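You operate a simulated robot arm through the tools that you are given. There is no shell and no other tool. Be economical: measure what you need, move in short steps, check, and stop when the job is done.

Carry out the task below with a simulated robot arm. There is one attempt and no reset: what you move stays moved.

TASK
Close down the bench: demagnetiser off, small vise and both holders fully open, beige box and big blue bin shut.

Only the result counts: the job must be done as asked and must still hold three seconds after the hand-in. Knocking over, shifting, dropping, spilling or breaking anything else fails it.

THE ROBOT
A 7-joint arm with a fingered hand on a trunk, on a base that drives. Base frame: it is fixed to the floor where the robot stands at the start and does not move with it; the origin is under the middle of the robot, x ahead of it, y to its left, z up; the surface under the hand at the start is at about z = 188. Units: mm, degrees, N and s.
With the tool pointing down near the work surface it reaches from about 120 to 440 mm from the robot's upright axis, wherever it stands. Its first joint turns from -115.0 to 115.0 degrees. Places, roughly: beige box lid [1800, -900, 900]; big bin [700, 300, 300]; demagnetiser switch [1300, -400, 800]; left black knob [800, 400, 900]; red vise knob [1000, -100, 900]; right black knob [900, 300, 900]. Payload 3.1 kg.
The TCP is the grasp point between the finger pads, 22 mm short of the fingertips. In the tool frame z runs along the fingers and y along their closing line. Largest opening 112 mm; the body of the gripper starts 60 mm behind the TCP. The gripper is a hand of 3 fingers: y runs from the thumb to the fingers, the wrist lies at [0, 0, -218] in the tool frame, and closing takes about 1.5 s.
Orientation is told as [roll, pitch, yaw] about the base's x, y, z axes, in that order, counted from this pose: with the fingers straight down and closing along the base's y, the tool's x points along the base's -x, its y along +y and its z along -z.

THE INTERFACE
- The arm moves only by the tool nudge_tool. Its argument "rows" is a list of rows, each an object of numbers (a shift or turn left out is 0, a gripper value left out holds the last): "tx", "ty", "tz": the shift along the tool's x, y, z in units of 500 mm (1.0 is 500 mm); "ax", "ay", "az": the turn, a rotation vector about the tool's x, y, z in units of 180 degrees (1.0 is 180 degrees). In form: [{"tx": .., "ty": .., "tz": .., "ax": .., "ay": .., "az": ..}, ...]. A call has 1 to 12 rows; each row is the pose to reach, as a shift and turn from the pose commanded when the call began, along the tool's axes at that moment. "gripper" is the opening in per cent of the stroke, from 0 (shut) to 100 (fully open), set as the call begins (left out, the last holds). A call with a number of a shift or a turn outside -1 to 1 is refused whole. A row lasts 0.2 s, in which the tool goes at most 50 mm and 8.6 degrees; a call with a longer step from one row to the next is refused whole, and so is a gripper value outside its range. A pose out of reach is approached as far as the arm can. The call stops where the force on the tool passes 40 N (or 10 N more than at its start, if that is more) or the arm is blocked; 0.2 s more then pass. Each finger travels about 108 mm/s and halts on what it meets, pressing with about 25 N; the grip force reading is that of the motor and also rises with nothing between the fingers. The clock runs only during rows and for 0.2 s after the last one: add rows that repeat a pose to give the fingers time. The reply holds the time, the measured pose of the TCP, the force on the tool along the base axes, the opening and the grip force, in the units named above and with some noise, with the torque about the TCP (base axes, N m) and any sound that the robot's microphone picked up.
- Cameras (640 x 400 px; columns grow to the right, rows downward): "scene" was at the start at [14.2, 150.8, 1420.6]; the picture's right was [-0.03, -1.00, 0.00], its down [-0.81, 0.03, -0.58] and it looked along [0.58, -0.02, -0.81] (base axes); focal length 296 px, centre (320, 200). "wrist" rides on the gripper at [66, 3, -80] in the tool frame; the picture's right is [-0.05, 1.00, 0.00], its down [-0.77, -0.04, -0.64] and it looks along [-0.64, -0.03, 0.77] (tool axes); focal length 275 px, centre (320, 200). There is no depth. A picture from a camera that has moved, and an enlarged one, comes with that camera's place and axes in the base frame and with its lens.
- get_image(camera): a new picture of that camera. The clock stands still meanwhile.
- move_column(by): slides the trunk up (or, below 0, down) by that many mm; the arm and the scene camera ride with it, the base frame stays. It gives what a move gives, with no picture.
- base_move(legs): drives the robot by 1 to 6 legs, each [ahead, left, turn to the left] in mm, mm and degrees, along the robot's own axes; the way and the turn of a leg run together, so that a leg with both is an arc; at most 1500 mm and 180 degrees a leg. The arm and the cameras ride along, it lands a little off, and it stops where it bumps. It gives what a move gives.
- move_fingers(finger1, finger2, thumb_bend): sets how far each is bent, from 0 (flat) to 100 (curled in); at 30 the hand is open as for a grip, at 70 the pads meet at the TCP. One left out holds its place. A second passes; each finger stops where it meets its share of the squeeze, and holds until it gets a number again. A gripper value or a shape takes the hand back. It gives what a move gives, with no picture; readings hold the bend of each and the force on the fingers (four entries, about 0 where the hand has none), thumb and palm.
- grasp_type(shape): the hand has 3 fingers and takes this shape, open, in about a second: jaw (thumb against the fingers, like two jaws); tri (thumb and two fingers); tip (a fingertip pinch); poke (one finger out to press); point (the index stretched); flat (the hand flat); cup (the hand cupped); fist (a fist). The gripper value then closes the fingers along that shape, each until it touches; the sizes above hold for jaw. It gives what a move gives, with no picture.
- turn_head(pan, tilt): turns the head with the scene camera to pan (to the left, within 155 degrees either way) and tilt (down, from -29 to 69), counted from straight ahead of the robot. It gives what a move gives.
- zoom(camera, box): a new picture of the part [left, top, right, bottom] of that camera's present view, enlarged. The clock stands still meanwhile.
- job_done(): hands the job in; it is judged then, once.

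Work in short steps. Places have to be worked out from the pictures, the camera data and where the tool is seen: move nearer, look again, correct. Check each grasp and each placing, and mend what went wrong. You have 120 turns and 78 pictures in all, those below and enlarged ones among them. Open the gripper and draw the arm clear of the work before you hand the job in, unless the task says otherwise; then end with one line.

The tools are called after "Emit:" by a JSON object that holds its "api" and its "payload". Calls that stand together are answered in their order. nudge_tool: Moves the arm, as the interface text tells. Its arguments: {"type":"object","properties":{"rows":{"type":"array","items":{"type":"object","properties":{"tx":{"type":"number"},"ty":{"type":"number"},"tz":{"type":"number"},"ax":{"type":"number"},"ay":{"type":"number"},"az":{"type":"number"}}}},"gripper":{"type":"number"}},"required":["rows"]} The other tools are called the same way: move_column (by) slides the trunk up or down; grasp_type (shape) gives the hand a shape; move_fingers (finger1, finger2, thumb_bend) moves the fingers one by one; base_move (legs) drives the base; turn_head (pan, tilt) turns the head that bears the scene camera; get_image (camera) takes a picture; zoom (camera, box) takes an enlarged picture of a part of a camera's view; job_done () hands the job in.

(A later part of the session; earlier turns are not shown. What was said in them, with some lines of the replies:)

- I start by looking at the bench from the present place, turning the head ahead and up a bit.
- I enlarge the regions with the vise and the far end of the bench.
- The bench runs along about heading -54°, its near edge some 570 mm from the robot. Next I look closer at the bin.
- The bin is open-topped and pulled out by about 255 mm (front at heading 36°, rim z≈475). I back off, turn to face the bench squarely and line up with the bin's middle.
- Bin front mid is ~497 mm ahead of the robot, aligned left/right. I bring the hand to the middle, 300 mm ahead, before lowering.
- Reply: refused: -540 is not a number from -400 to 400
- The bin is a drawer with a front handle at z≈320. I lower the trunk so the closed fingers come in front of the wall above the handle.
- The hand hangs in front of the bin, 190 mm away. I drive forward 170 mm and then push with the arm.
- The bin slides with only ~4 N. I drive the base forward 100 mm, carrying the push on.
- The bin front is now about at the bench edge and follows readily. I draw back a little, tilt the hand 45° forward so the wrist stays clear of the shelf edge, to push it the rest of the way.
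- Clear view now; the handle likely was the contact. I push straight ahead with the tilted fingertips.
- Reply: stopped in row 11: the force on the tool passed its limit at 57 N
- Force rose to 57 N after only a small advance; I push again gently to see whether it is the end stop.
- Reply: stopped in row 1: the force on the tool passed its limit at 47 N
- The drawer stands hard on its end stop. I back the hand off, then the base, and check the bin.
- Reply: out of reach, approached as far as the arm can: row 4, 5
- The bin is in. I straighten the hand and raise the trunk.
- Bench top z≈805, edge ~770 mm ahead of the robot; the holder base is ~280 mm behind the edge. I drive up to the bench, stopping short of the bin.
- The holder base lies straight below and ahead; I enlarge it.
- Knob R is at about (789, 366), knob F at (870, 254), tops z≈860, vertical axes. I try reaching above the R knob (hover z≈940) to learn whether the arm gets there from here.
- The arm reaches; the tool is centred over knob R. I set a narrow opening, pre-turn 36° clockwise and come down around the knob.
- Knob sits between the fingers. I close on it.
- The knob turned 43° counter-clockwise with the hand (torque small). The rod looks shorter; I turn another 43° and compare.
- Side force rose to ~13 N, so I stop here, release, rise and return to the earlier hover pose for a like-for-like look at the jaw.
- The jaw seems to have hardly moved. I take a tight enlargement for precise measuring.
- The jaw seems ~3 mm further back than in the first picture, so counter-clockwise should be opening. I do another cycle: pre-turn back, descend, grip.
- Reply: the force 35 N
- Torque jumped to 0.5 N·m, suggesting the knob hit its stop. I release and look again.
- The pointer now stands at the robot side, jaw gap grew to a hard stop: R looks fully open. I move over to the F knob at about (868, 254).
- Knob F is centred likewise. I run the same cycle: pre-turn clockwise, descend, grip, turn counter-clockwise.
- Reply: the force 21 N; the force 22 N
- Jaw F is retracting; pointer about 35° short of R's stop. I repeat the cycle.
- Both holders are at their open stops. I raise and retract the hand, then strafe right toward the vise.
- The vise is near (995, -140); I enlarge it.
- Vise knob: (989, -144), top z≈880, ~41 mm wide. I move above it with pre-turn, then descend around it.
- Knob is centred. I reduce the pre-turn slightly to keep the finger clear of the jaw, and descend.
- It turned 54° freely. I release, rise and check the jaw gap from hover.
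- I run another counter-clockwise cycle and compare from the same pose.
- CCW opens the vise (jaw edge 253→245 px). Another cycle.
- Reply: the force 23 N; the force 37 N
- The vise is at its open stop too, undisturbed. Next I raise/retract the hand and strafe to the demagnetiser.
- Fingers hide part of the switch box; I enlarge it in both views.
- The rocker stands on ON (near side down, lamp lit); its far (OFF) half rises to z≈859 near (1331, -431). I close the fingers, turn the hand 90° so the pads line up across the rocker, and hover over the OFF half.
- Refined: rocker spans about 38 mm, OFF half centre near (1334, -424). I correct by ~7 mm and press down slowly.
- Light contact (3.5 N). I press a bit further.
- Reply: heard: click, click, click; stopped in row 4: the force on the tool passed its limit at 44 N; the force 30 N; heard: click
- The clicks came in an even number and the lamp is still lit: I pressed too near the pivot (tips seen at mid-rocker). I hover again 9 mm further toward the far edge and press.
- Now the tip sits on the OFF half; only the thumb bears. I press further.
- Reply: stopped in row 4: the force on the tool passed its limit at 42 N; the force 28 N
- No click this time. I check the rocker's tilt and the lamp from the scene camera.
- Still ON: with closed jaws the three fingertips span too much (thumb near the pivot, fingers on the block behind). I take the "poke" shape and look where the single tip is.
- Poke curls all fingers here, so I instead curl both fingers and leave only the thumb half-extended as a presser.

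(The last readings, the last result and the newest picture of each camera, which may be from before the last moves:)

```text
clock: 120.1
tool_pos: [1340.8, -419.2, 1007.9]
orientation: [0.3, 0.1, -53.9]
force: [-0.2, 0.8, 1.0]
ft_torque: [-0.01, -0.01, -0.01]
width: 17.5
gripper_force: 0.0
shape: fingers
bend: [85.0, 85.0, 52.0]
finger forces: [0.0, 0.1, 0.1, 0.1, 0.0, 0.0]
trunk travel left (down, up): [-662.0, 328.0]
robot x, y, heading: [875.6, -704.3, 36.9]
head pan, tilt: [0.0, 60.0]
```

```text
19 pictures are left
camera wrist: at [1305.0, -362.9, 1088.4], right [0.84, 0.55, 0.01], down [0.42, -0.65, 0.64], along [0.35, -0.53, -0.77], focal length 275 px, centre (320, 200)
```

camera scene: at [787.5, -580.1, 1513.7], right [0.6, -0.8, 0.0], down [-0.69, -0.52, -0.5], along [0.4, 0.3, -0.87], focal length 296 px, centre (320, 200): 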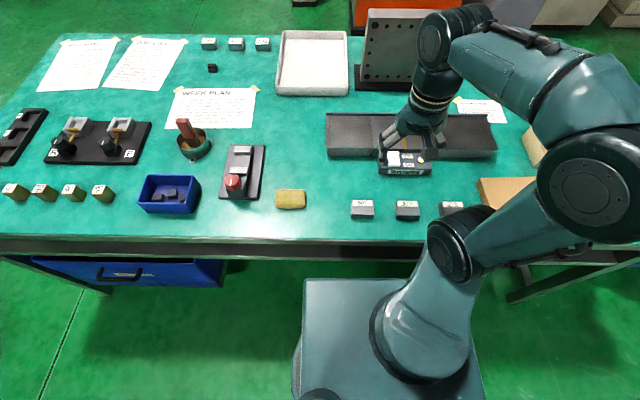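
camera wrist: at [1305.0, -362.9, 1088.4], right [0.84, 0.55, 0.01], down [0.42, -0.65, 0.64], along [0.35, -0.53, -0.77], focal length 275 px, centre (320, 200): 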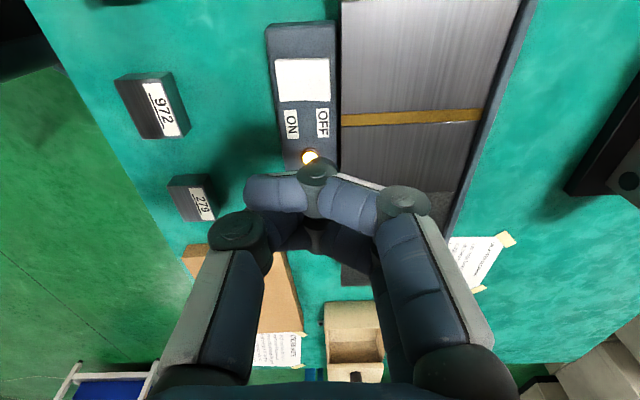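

The fingers are still travelling; I repeat the command.

Emit:
{"api": "move_fingers", "payload": {"finger1": 100, "finger2": 100, "thumb_bend": 40}}

Emit:
{"api": "move_fingers", "payload": {"thumb_bend": 40}}

Emit:
{"api": "get_image", "payload": {"camera": "wrist"}}

```text
clock: 121.1
tool_pos: [1341.2, -419.3, 1008.6]
orientation: [0.2, 0.0, -54.0]
force: [-0.1, 0.2, -0.5]
ft_torque: [0.0, 0.0, 0.02]
width: 17.3
gripper_force: 0.1
shape: fingers
bend: [85.0, 85.0, 51.0]
finger forces: [0.0, 0.1, 0.0, 0.0, 0.0, 0.0]
trunk travel left (down, up): [-662.0, 328.0]
robot x, y, heading: [874.2, -708.1, 37.4]
head pan, tilt: [0.0, 60.0]
```

```text
clock: 122.1
tool_pos: [1341.7, -418.3, 1008.0]
orientation: [0.3, -0.1, -53.9]
force: [0.9, -0.2, 0.3]
ft_torque: [-0.01, 0.01, -0.01]
width: 17.3
gripper_force: 0.2
shape: fingers
bend: [85.0, 85.0, 51.0]
finger forces: [0.0, 0.0, 0.0, 0.1, 0.0, 0.0]
trunk travel left (down, up): [-662.0, 328.0]
robot x, y, heading: [876.1, -703.2, 37.2]
head pan, tilt: [0.0, 60.0]
```

```text
18 pictures are left
camera wrist: at [1304.9, -362.9, 1088.5], right [0.84, 0.55, 0.01], down [0.42, -0.65, 0.64], along [0.35, -0.53, -0.77], focal length 275 px, centre (320, 200)
```

wrist: 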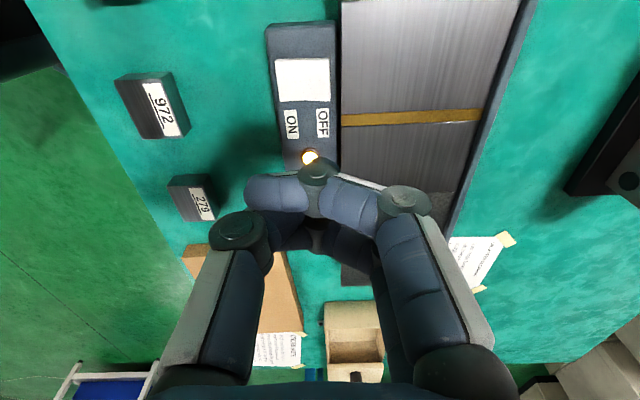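

Thumb and fingers block each other. I open the thumb first, then curl the fingers.

Emit:
{"api": "move_fingers", "payload": {"finger1": 60, "finger2": 60, "thumb_bend": 5}}

Emit:
{"api": "move_fingers", "payload": {"finger1": 100, "finger2": 100, "thumb_bend": 30}}

Emit:
{"api": "get_image", "payload": {"camera": "wrist"}}

```text
clock: 123.1
tool_pos: [1340.9, -417.6, 1008.5]
orientation: [0.3, 0.0, -54.0]
force: [-0.4, 0.5, -0.1]
ft_torque: [-0.03, 0.0, 0.03]
width: 14.2
gripper_force: 0.1
shape: fingers
bend: [77.0, 77.0, 33.0]
finger forces: [0.0, 0.1, 0.0, 0.0, 0.0, 0.0]
trunk travel left (down, up): [-662.0, 328.0]
robot x, y, heading: [874.9, -704.9, 37.1]
head pan, tilt: [0.0, 60.0]
```

```text
clock: 124.1
tool_pos: [1340.1, -418.0, 1008.0]
orientation: [0.3, 0.1, -54.0]
force: [-0.3, 0.2, -0.9]
ft_torque: [0.01, -0.03, -0.02]
width: 15.4
gripper_force: 0.2
shape: fingers
bend: [83.0, 83.0, 39.0]
finger forces: [0.1, 0.0, 0.0, 0.0, 0.0, 0.1]
trunk travel left (down, up): [-662.0, 328.0]
robot x, y, heading: [871.7, -705.1, 37.1]
head pan, tilt: [0.0, 60.0]
```

```text
17 pictures are left
camera wrist: at [1304.9, -362.9, 1088.4], right [0.84, 0.55, 0.01], down [0.42, -0.65, 0.64], along [0.35, -0.53, -0.77], focal length 275 px, centre (320, 200)
```

wrist: 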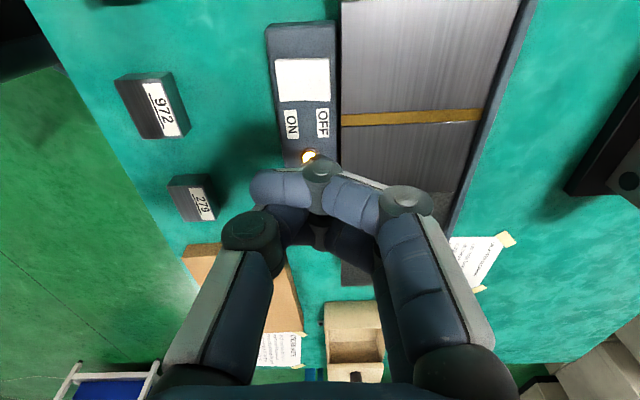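

I go back to the jaw shape, opened to ~80 mm, and will press with only the finger pair on the OFF half while the thumb hangs free in front of the box.

Emit:
{"api": "grasp_type", "payload": {"shape": "jaw"}}

Emit:
{"api": "nudge_tool", "payload": {"rows": [{"ty": -0.05}, {"ty": -0.109}, {"ty": -0.109, "tz": 0.06}, {"ty": -0.109, "tz": 0.12}, {"ty": -0.109, "tz": 0.18}, {"ty": -0.109, "tz": 0.216}, {"ty": -0.109, "tz": 0.216}], "gripper": 72}}

Emit:
{"api": "zoom", "payload": {"camera": "wrist", "box": [160, 60, 480, 260]}}

```text
clock: 125.0
tool_pos: [1341.1, -418.2, 1008.0]
orientation: [0.3, 0.0, -54.0]
force: [-0.8, -0.2, 0.5]
ft_torque: [0.02, -0.01, -0.01]
width: 112.1
gripper_force: 0.0
shape: jaw
bend: [30.0, 30.0, 30.0]
finger forces: [0.0, 0.1, 0.0, 0.0, 0.0, 0.0]
trunk travel left (down, up): [-662.0, 328.0]
robot x, y, heading: [875.4, -707.2, 37.2]
head pan, tilt: [0.0, 60.0]
```

```text
clock: 126.6
tool_pos: [1298.5, -449.4, 901.4]
orientation: [0.2, 0.0, -54.0]
force: [-0.2, -1.0, 0.4]
ft_torque: [-0.01, -0.01, 0.03]
width: 80.8
gripper_force: 0.1
shape: jaw
bend: [66.0, 66.0, 62.0]
finger forces: [0.1, 0.1, 0.0, 0.0, 0.0, 0.1]
trunk travel left (down, up): [-662.0, 328.0]
robot x, y, heading: [873.0, -705.5, 37.0]
head pan, tilt: [0.0, 60.0]
```

```text
2.00 times, centred on (320, 160) of wrist
camera zoom: at [1262.3, -394.4, 981.2], right [0.84, 0.55, 0.01], down [0.42, -0.65, 0.64], along [0.35, -0.53, -0.77], focal length 551 px, centre (320, 280)
```

zoom: 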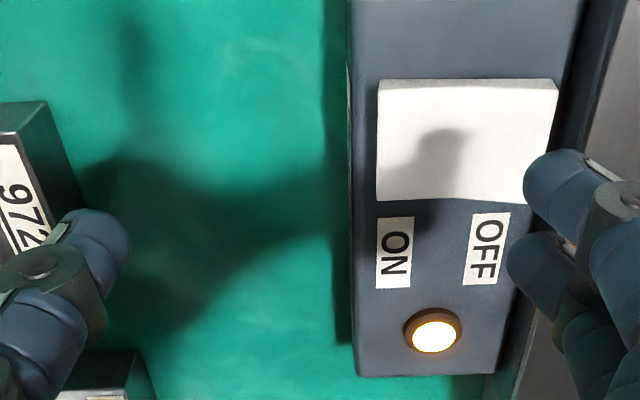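

Both fingertips are over the middle of the OFF half (F≈834), and the thumb has ~18 mm clearance to the 972 block. I press down slowly.

Emit:
{"api": "nudge_tool", "payload": {"rows": [{"tz": 0.03}, {"tz": 0.04}, {"tz": 0.048}, {"tz": 0.056}, {"tz": 0.064}, {"tz": 0.072}, {"tz": 0.078}, {"tz": 0.084}, {"tz": 0.09}, {"tz": 0.096}]}}

Emit:
{"api": "nudge_tool", "payload": {"rows": [{"tz": -0.01}, {"tz": -0.04}, {"tz": -0.1}]}}

Emit:
{"api": "zoom", "payload": {"camera": "wrist", "box": [160, 60, 480, 260]}}

```text
clock: 128.8
tool_pos: [1299.7, -448.6, 858.5]
orientation: [1.3, -0.2, -53.9]
force: [-4.5, -2.3, 33.9]
ft_torque: [0.99, -1.34, 0.06]
width: 77.6
gripper_force: 0.0
shape: jaw
bend: [71.0, 71.0, 62.0]
finger forces: [17.0, 16.6, 0.0, 0.0, 0.1, 0.1]
trunk travel left (down, up): [-662.0, 328.0]
robot x, y, heading: [873.9, -706.0, 37.1]
head pan, tilt: [0.0, 60.0]
heard: click
stopped in row 10: the force on the tool passed its limit at 43 N (the readings are from after the stop); the commanded pose is now the measured one
```

```text
clock: 129.6
tool_pos: [1299.1, -449.5, 906.4]
orientation: [0.5, 0.1, -53.9]
force: [0.2, -1.0, -0.5]
ft_torque: [0.02, -0.02, 0.0]
width: 80.5
gripper_force: 0.1
shape: jaw
bend: [66.0, 66.0, 62.0]
finger forces: [0.1, 0.0, 0.1, 0.0, 0.0, 0.1]
trunk travel left (down, up): [-662.0, 328.0]
robot x, y, heading: [871.2, -706.9, 37.2]
head pan, tilt: [0.0, 60.0]
```

```text
2.00 times, centred on (320, 160) of wrist
camera zoom: at [1263.0, -394.6, 985.8], right [0.84, 0.55, 0.01], down [0.42, -0.65, 0.64], along [0.36, -0.53, -0.77], focal length 551 px, centre (320, 280)
```

zoom: 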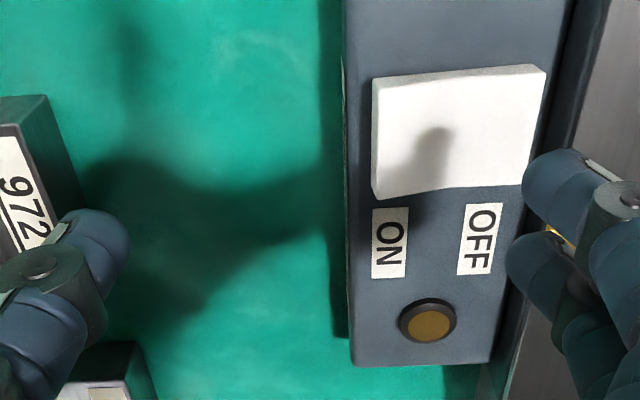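

The lamp is out and the rocker stays at OFF. I raise the hand, turn it back, retract and look to the right with the head before driving.

Emit:
{"api": "nudge_tool", "payload": {"rows": [{"tz": -0.09}, {"tz": -0.18}, {"tz": -0.27}, {"tz": -0.36}, {"tz": -0.36, "az": -0.045}, {"tz": -0.36, "az": -0.09}, {"tz": -0.36, "az": -0.135}, {"tz": -0.36, "az": -0.18}, {"tz": -0.36, "az": -0.225}, {"tz": -0.36, "az": -0.27}, {"tz": -0.36, "az": -0.315}, {"tz": -0.36, "az": -0.36}], "gripper": 58}}

Emit:
{"api": "nudge_tool", "payload": {"rows": [{"az": -0.045}, {"az": -0.09}, {"az": -0.135}, {"az": -0.147, "tx": 0.06}, {"az": -0.147, "tx": 0.14}, {"az": -0.147, "tx": 0.2}, {"az": -0.147, "tx": 0.25}]}}

Emit:
{"api": "turn_head", "payload": {"pan": -40, "tilt": 40}}

Emit:
{"api": "get_image", "payload": {"camera": "scene"}}

```text
clock: 132.2
tool_pos: [1298.7, -449.9, 1085.3]
orientation: [0.3, -0.6, 11.0]
force: [0.2, -0.1, 1.0]
ft_torque: [0.0, 0.01, -0.03]
width: 65.4
gripper_force: 0.0
shape: jaw
bend: [71.0, 71.0, 70.0]
finger forces: [0.0, 0.1, 0.0, 0.1, 0.0, 0.0]
trunk travel left (down, up): [-662.0, 328.0]
robot x, y, heading: [870.3, -705.0, 37.0]
head pan, tilt: [0.0, 60.0]
```

```text
clock: 133.8
tool_pos: [1175.5, -474.9, 1084.6]
orientation: [0.0, -0.7, 37.3]
force: [0.1, 0.7, 0.2]
ft_torque: [-0.03, 0.0, 0.06]
width: 65.4
gripper_force: 0.0
shape: jaw
bend: [71.0, 71.0, 70.0]
finger forces: [0.0, 0.0, 0.1, 0.0, 0.0, 0.1]
trunk travel left (down, up): [-662.0, 328.0]
robot x, y, heading: [871.3, -704.3, 37.3]
head pan, tilt: [0.0, 60.0]
```

```text
clock: 134.9
tool_pos: [1175.9, -473.8, 1084.5]
orientation: [-0.1, -0.6, 37.4]
force: [-0.3, 0.4, -0.6]
ft_torque: [-0.02, -0.03, 0.0]
width: 65.3
gripper_force: 0.2
shape: jaw
bend: [71.0, 71.0, 70.0]
finger forces: [0.1, 0.1, 0.1, 0.1, 0.1, 0.0]
trunk travel left (down, up): [-662.0, 328.0]
robot x, y, heading: [874.0, -703.5, 37.0]
head pan, tilt: [-40.0, 40.0]
```

```text
14 pictures are left
camera scene: at [818.7, -623.9, 1540.3], right [-0.05, -1.0, 0.0], down [-0.64, 0.03, -0.77], along [0.76, -0.04, -0.64], focal length 296 px, centre (320, 200)
```

scene: 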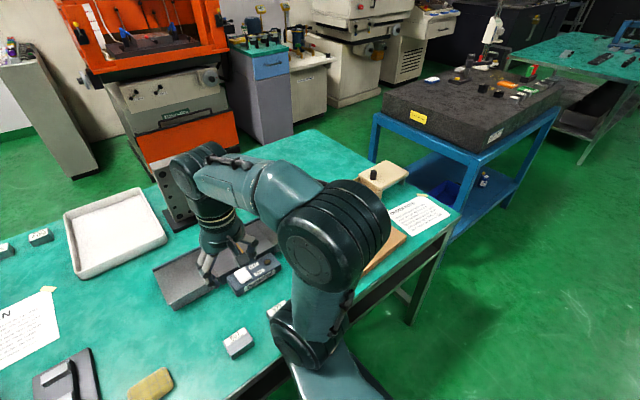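

The box stands near the bench's far end; the granite table is beyond and clear of the elbow. I strafe right 600 mm and look with the wrist camera.

Emit:
{"api": "base_move", "payload": {"legs": [[0, -600, 0]]}}

Emit:
{"api": "turn_head", "payload": {"pan": 0, "tilt": 45}}

Emit:
{"api": "get_image", "payload": {"camera": "wrist"}}

Emit:
{"api": "get_image", "payload": {"camera": "scene"}}

```text
clock: 138.3
tool_pos: [1538.5, -948.5, 1084.8]
orientation: [0.0, -0.7, 37.4]
force: [0.5, 0.4, 0.4]
ft_torque: [0.01, 0.0, 0.05]
width: 65.5
gripper_force: 0.0
shape: jaw
bend: [71.0, 71.0, 70.0]
finger forces: [0.0, 0.0, 0.1, 0.1, 0.1, 0.0]
trunk travel left (down, up): [-662.0, 328.0]
robot x, y, heading: [1233.1, -1183.3, 37.4]
head pan, tilt: [-40.0, 40.0]
```

```text
clock: 139.3
tool_pos: [1536.2, -948.7, 1084.0]
orientation: [0.0, -0.7, 37.5]
force: [-0.5, -0.2, -0.6]
ft_torque: [-0.03, 0.02, -0.03]
width: 65.4
gripper_force: 0.0
shape: jaw
bend: [71.0, 71.0, 70.0]
finger forces: [0.0, 0.0, 0.0, 0.0, 0.1, 0.0]
trunk travel left (down, up): [-662.0, 328.0]
robot x, y, heading: [1231.7, -1181.7, 37.3]
head pan, tilt: [0.0, 45.0]
```

```text
13 pictures are left
camera wrist: at [1482.1, -986.4, 1163.8], right [-0.57, 0.82, 0.0], down [0.63, 0.44, 0.65], along [0.53, 0.37, -0.76], focal length 275 px, centre (320, 200)
```

wrist: 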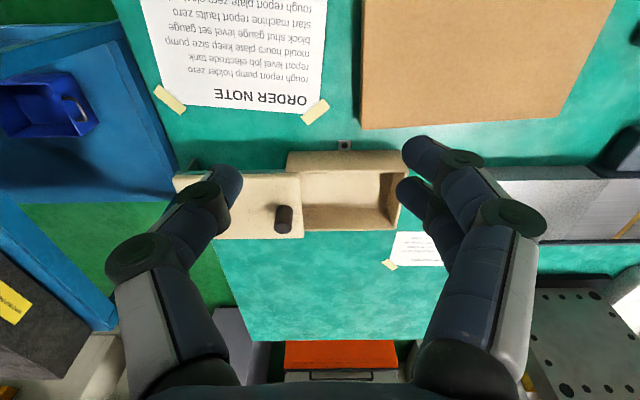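

```text
12 pictures are left
camera scene: at [1159.2, -1046.5, 1533.1], right [0.61, -0.8, 0.0], down [-0.56, -0.43, -0.71], along [0.56, 0.43, -0.71], focal length 296 px, centre (320, 200)
```

scene: 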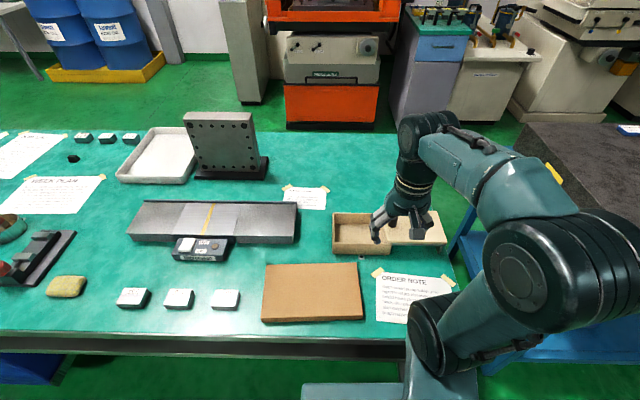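

The lid of the beige box slides out to the right; its black knob is near (1734, -874, ~890), and must go ~140 mm to the left. I hover over the knob.

Emit:
{"api": "nudge_tool", "payload": {"rows": [{"tx": -0.07, "ty": -0.02, "tz": 0.03}, {"tx": -0.14, "ty": -0.041, "tz": 0.06}, {"tx": -0.21, "ty": -0.062, "tz": 0.09}, {"tx": -0.28, "ty": -0.083, "tz": 0.12}, {"tx": -0.34, "ty": -0.1, "tz": 0.15}, {"tx": -0.4048, "ty": -0.1224, "tz": 0.18}, {"tx": -0.4048, "ty": -0.1224, "tz": 0.22}, {"tx": -0.4048, "ty": -0.1224, "tz": 0.22}], "gripper": 50}}

Emit:
{"api": "get_image", "payload": {"camera": "wrist"}}

```text
clock: 141.1
tool_pos: [1736.7, -873.9, 976.0]
orientation: [0.0, -0.7, 37.5]
force: [0.1, 0.8, 0.2]
ft_torque: [0.03, 0.04, 0.03]
width: 56.4
gripper_force: 0.1
shape: jaw
bend: [72.0, 72.0, 70.0]
finger forces: [0.1, 0.0, 0.1, 0.1, 0.0, 0.1]
trunk travel left (down, up): [-662.0, 328.0]
robot x, y, heading: [1238.4, -1180.2, 37.2]
head pan, tilt: [0.0, 45.0]
```

```text
11 pictures are left
camera wrist: at [1682.2, -912.0, 1054.5], right [-0.57, 0.82, 0.0], down [0.63, 0.44, 0.65], along [0.53, 0.37, -0.76], focal length 275 px, centre (320, 200)
```

wrist: 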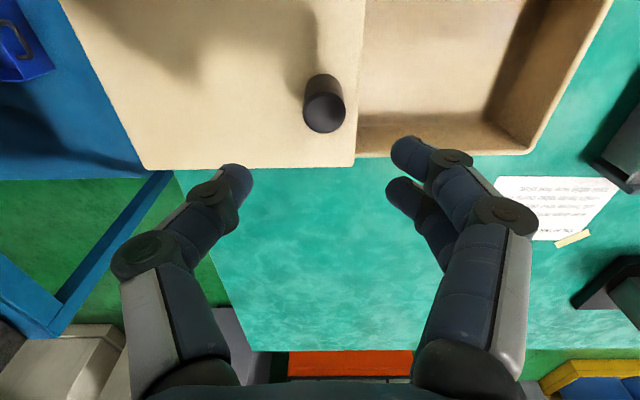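

Knob is centred under the tool (top z≈890, lid ≈841). I descend to TCP z≈886 and close around it.

Emit:
{"api": "nudge_tool", "payload": {"rows": [{"tz": 0.06}, {"tz": 0.12}, {"tz": 0.15}, {"tz": 0.165}, {"tz": 0.18}, {"tz": 0.18}]}}

Emit:
{"api": "nudge_tool", "payload": {"rows": [{}, {}, {}, {}, {}], "gripper": 0}}

Emit:
{"api": "get_image", "payload": {"camera": "wrist"}}

```text
clock: 142.5
tool_pos: [1735.9, -871.5, 889.5]
orientation: [-0.2, -1.3, 37.6]
force: [5.7, 5.8, 37.2]
ft_torque: [-1.17, -0.97, 0.36]
width: 56.3
gripper_force: 0.1
shape: jaw
bend: [72.0, 72.0, 70.0]
finger forces: [0.1, 0.0, 0.0, 0.0, 37.0, 0.1]
trunk travel left (down, up): [-662.0, 328.0]
robot x, y, heading: [1236.2, -1180.0, 37.4]
head pan, tilt: [0.0, 45.0]
```

```text
clock: 143.7
tool_pos: [1733.2, -871.6, 889.4]
orientation: [-0.1, -1.0, 37.6]
force: [0.6, 15.2, 42.5]
ft_torque: [0.83, 0.47, -0.4]
width: 35.4
gripper_force: 25.5
shape: jaw
bend: [76.0, 75.0, 75.0]
finger forces: [28.6, 28.3, 0.1, 0.1, 29.6, 0.1]
trunk travel left (down, up): [-662.0, 328.0]
robot x, y, heading: [1233.3, -1179.6, 37.6]
head pan, tilt: [0.0, 45.0]
```

```text
10 pictures are left
camera wrist: at [1678.7, -909.8, 968.2], right [-0.57, 0.82, 0.0], down [0.62, 0.43, 0.65], along [0.53, 0.37, -0.76], focal length 275 px, centre (320, 200)
```

wrist: 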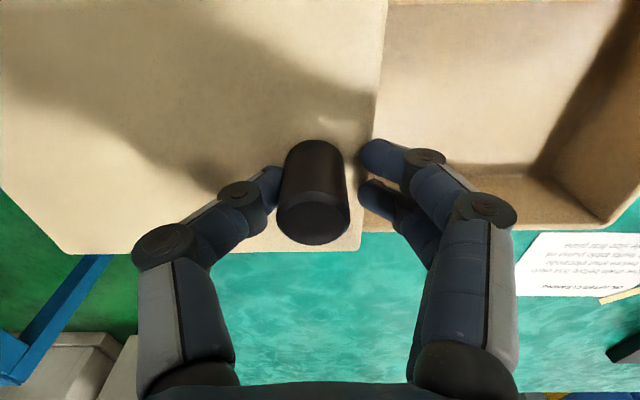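

The tips press on the lid (surface ≈865), so I raise 10 mm with a slight opening to unload.

Emit:
{"api": "nudge_tool", "payload": {"rows": [{}, {"tz": -0.01}, {"tz": -0.02}, {"tz": -0.026}], "gripper": 40}}

Emit:
{"api": "nudge_tool", "payload": {"rows": [{}, {}, {}, {}], "gripper": 0}}

```text
clock: 144.7
tool_pos: [1737.4, -873.7, 899.4]
orientation: [-0.1, -0.5, 37.5]
force: [0.3, 0.5, 0.3]
ft_torque: [0.02, -0.01, -0.01]
width: 44.3
gripper_force: 0.1
shape: jaw
bend: [73.0, 73.0, 70.0]
finger forces: [0.0, 0.1, 0.0, 0.0, 0.1, 0.0]
trunk travel left (down, up): [-662.0, 328.0]
robot x, y, heading: [1235.1, -1180.1, 37.5]
head pan, tilt: [0.0, 45.0]
```

```text
clock: 145.7
tool_pos: [1737.5, -872.5, 899.5]
orientation: [-0.1, -0.6, 37.4]
force: [-0.1, -0.2, -4.0]
ft_torque: [-0.02, 0.02, 0.03]
width: 14.8
gripper_force: 24.8
shape: jaw
bend: [73.0, 71.0, 70.0]
finger forces: [13.1, 10.0, 0.1, 0.0, 21.7, 0.1]
trunk travel left (down, up): [-662.0, 328.0]
robot x, y, heading: [1235.3, -1180.3, 37.4]
head pan, tilt: [0.0, 45.0]
```

Gripped (forces balanced). I slide the lid left in 10 mm steps along the bench direction.

Emit:
{"api": "nudge_tool", "payload": {"rows": [{"tx": -0.0005, "ty": 0.02}, {"tx": -0.001, "ty": 0.04}, {"tx": -0.0015, "ty": 0.06}, {"tx": -0.002, "ty": 0.08}, {"tx": -0.0025, "ty": 0.1}, {"tx": -0.003, "ty": 0.12}, {"tx": -0.0035, "ty": 0.14}, {"tx": -0.004, "ty": 0.16}, {"tx": -0.0045, "ty": 0.18}, {"tx": -0.005, "ty": 0.2}]}}

Emit:
{"api": "get_image", "payload": {"camera": "wrist"}}

```text
clock: 147.9
tool_pos: [1678.7, -792.0, 898.7]
orientation: [0.0, -0.7, 37.4]
force: [0.3, -1.5, -1.6]
ft_torque: [0.02, 0.0, 0.05]
width: 14.7
gripper_force: 25.2
shape: jaw
bend: [73.0, 71.0, 70.0]
finger forces: [13.6, 9.9, 0.1, 0.0, 22.2, 0.0]
trunk travel left (down, up): [-662.0, 328.0]
robot x, y, heading: [1235.5, -1181.8, 36.9]
head pan, tilt: [0.0, 45.0]
```

```text
9 pictures are left
camera wrist: at [1623.7, -829.6, 978.4], right [-0.57, 0.82, 0.0], down [0.63, 0.44, 0.64], along [0.53, 0.37, -0.76], focal length 275 px, centre (320, 200)
```

wrist: 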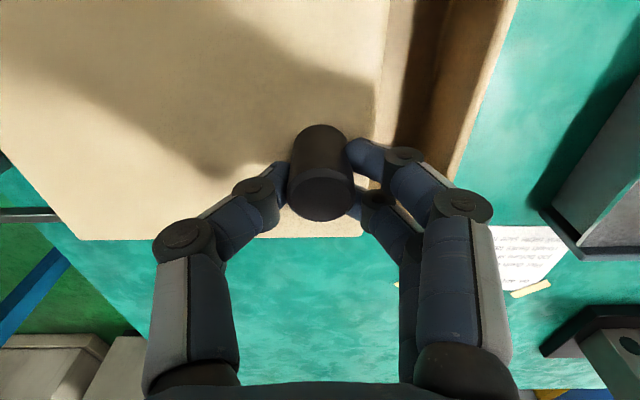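

The lid follows with almost no resistance; ~45 mm of opening remain. I go on until it meets the stop.

Emit:
{"api": "nudge_tool", "payload": {"rows": [{"tx": -0.0005, "ty": 0.016}, {"tx": -0.0007, "ty": 0.032}, {"tx": -0.001, "ty": 0.048}, {"tx": -0.0015, "ty": 0.064}, {"tx": -0.0018, "ty": 0.076}, {"tx": -0.002, "ty": 0.086}, {"tx": -0.0023, "ty": 0.096}, {"tx": -0.0026, "ty": 0.106}, {"tx": -0.0028, "ty": 0.116}, {"tx": -0.003, "ty": 0.126}]}}

Emit:
{"api": "get_image", "payload": {"camera": "wrist"}}

```text
clock: 150.1
tool_pos: [1645.6, -745.3, 898.4]
orientation: [-0.1, -0.7, 37.2]
force: [16.5, -15.4, -4.2]
ft_torque: [-0.32, -0.31, 0.03]
width: 14.1
gripper_force: 24.7
shape: jaw
bend: [73.0, 72.0, 70.0]
finger forces: [7.1, 6.9, 0.1, 0.0, 30.8, 0.1]
trunk travel left (down, up): [-662.0, 328.0]
robot x, y, heading: [1238.0, -1179.7, 37.0]
head pan, tilt: [0.0, 45.0]
```

```text
8 pictures are left
camera wrist: at [1590.8, -783.0, 979.3], right [-0.57, 0.82, 0.0], down [0.63, 0.43, 0.64], along [0.53, 0.37, -0.76], focal length 275 px, centre (320, 200)
```

wrist: 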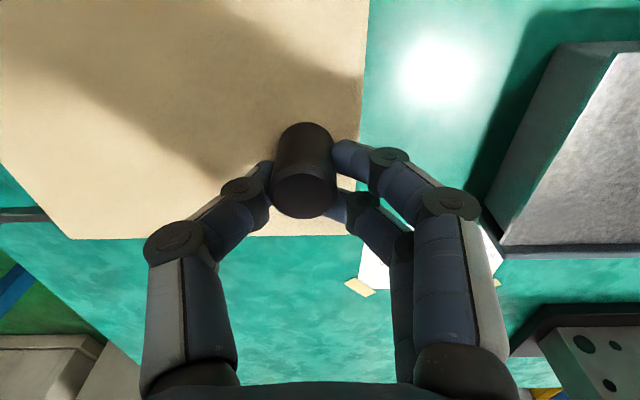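

The lid covers the box and is at its stop (~22 N). I release and rise straight up.

Emit:
{"api": "nudge_tool", "payload": {"rows": [{"ty": -0.01}, {"ty": -0.012}, {"ty": -0.012}], "gripper": 50}}

Emit:
{"api": "nudge_tool", "payload": {"rows": [{"tz": -0.04}, {"tz": -0.1}, {"tz": -0.18}, {"tz": -0.26}, {"tz": -0.34}, {"tz": -0.38, "tx": 0.06}, {"tz": -0.38, "tx": 0.14}, {"tz": -0.38, "tx": 0.22}, {"tz": -0.38, "tx": 0.3}, {"tz": -0.38, "tx": 0.38}]}}

Emit:
{"api": "get_image", "payload": {"camera": "wrist"}}

Emit:
{"api": "get_image", "payload": {"camera": "scene"}}

```text
clock: 150.9
tool_pos: [1644.6, -744.1, 900.4]
orientation: [0.0, -0.7, 37.6]
force: [1.0, -1.0, -0.1]
ft_torque: [0.02, 0.0, 0.01]
width: 55.4
gripper_force: 0.0
shape: jaw
bend: [73.0, 73.0, 70.0]
finger forces: [0.0, 0.1, 0.0, 0.0, 0.0, 0.0]
trunk travel left (down, up): [-662.0, 328.0]
robot x, y, heading: [1234.2, -1179.7, 37.4]
head pan, tilt: [0.0, 45.0]
```

```text
clock: 153.1
tool_pos: [1490.7, -861.6, 1087.4]
orientation: [0.0, -0.8, 37.5]
force: [-0.5, 0.1, 0.2]
ft_torque: [0.01, 0.01, 0.03]
width: 55.5
gripper_force: 0.0
shape: jaw
bend: [73.0, 73.0, 70.0]
finger forces: [0.0, 0.1, 0.0, 0.0, 0.0, 0.0]
trunk travel left (down, up): [-662.0, 328.0]
robot x, y, heading: [1233.6, -1185.4, 37.1]
head pan, tilt: [0.0, 45.0]
```

```text
7 pictures are left
camera wrist: at [1435.6, -899.6, 1166.4], right [-0.57, 0.82, 0.0], down [0.63, 0.44, 0.65], along [0.53, 0.37, -0.76], focal length 275 px, centre (320, 200)
```

wrist: 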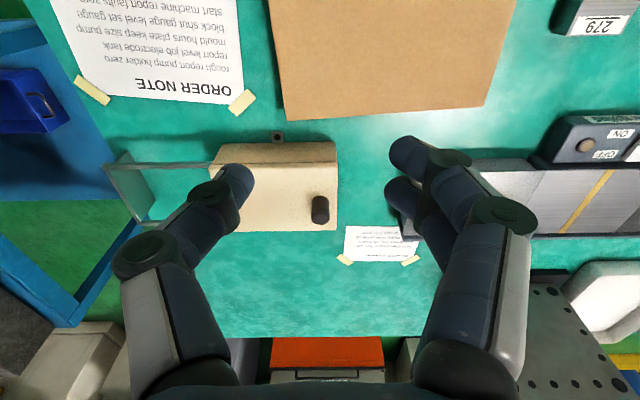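

```text
6 pictures are left
camera scene: at [1158.1, -1047.5, 1533.1], right [0.61, -0.8, 0.0], down [-0.56, -0.43, -0.71], along [0.56, 0.43, -0.71], focal length 296 px, centre (320, 200)
```

scene: 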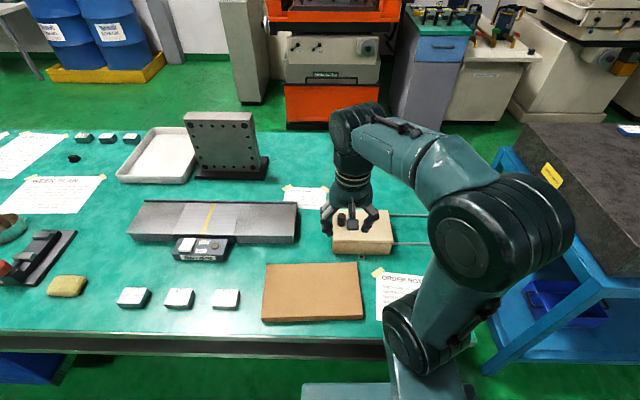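

The lid closed and the box did not move (left end still at column 333). I take a last look over the bench and bin.

Emit:
{"api": "base_move", "payload": {"legs": [[-350, 0, 0], [0, 500, 0]]}}

Emit:
{"api": "turn_head", "payload": {"pan": 40, "tilt": 40}}

Emit:
{"api": "get_image", "payload": {"camera": "scene"}}

```text
clock: 158.0
tool_pos: [910.4, -669.3, 1088.0]
orientation: [-0.1, -0.6, 37.3]
force: [0.2, 0.4, -0.5]
ft_torque: [0.03, 0.02, -0.03]
width: 55.1
gripper_force: 0.2
shape: jaw
bend: [73.0, 73.0, 70.0]
finger forces: [0.0, 0.0, 0.0, 0.0, 0.0, 0.1]
trunk travel left (down, up): [-662.0, 328.0]
robot x, y, heading: [652.9, -988.8, 36.9]
head pan, tilt: [0.0, 45.0]
```

```text
clock: 159.0
tool_pos: [910.2, -669.7, 1088.2]
orientation: [0.0, -0.7, 37.4]
force: [0.0, 0.2, 0.0]
ft_torque: [0.03, -0.01, -0.02]
width: 55.5
gripper_force: 0.1
shape: jaw
bend: [73.0, 73.0, 70.0]
finger forces: [0.1, 0.0, 0.0, 0.0, 0.0, 0.0]
trunk travel left (down, up): [-662.0, 328.0]
robot x, y, heading: [647.4, -988.6, 37.1]
head pan, tilt: [40.0, 40.0]
```

```text
5 pictures are left
camera scene: at [531.3, -820.9, 1540.3], right [0.97, -0.22, 0.0], down [-0.14, -0.63, -0.77], along [0.17, 0.75, -0.64], focal length 296 px, centre (320, 200)
```

scene: 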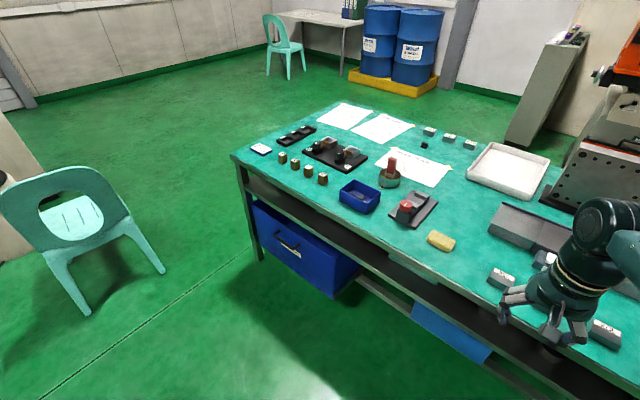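

I enlarge the bin to check that it sits fully in.

Emit:
{"api": "zoom", "payload": {"camera": "scene", "box": [220, 150, 420, 310]}}

```text
2.50 times, centred on (320, 230) of scene
camera zoom: at [531.3, -820.9, 1540.3], right [0.97, -0.22, 0.0], down [-0.14, -0.63, -0.77], along [0.17, 0.75, -0.64], focal length 740 px, centre (320, 125)
```

zoom: 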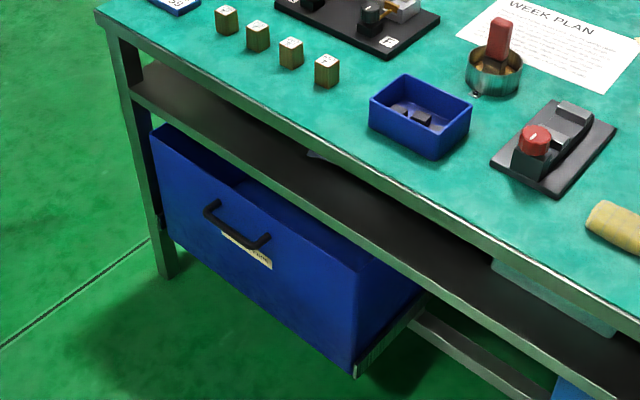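

The bin front is flush with the legs and rail ends, and everything else stands as it was. I open the gripper fully and hand in.

Emit:
{"api": "nudge_tool", "payload": {"rows": [{}, {}, {}], "gripper": 100}}

Emit:
{"api": "job_done", "payload": {}}

```text
clock: 159.8
tool_pos: [910.1, -669.3, 1087.5]
orientation: [0.0, -0.8, 37.4]
force: [0.5, 0.8, 0.0]
ft_torque: [-0.02, -0.03, 0.0]
width: 111.9
gripper_force: 0.1
shape: jaw
bend: [30.0, 30.0, 30.0]
finger forces: [0.1, 0.1, 0.1, 0.1, 0.0, 0.1]
trunk travel left (down, up): [-662.0, 328.0]
robot x, y, heading: [651.5, -989.9, 37.1]
head pan, tilt: [40.0, 40.0]
```

```text
The job is handed in.
```

The bench is closed down and handed in: demagnetiser off (lamp out), vise and both holders turned to their open stops, beige box and big blue bin pushed shut to their stops, and nothing else seen to have moved.
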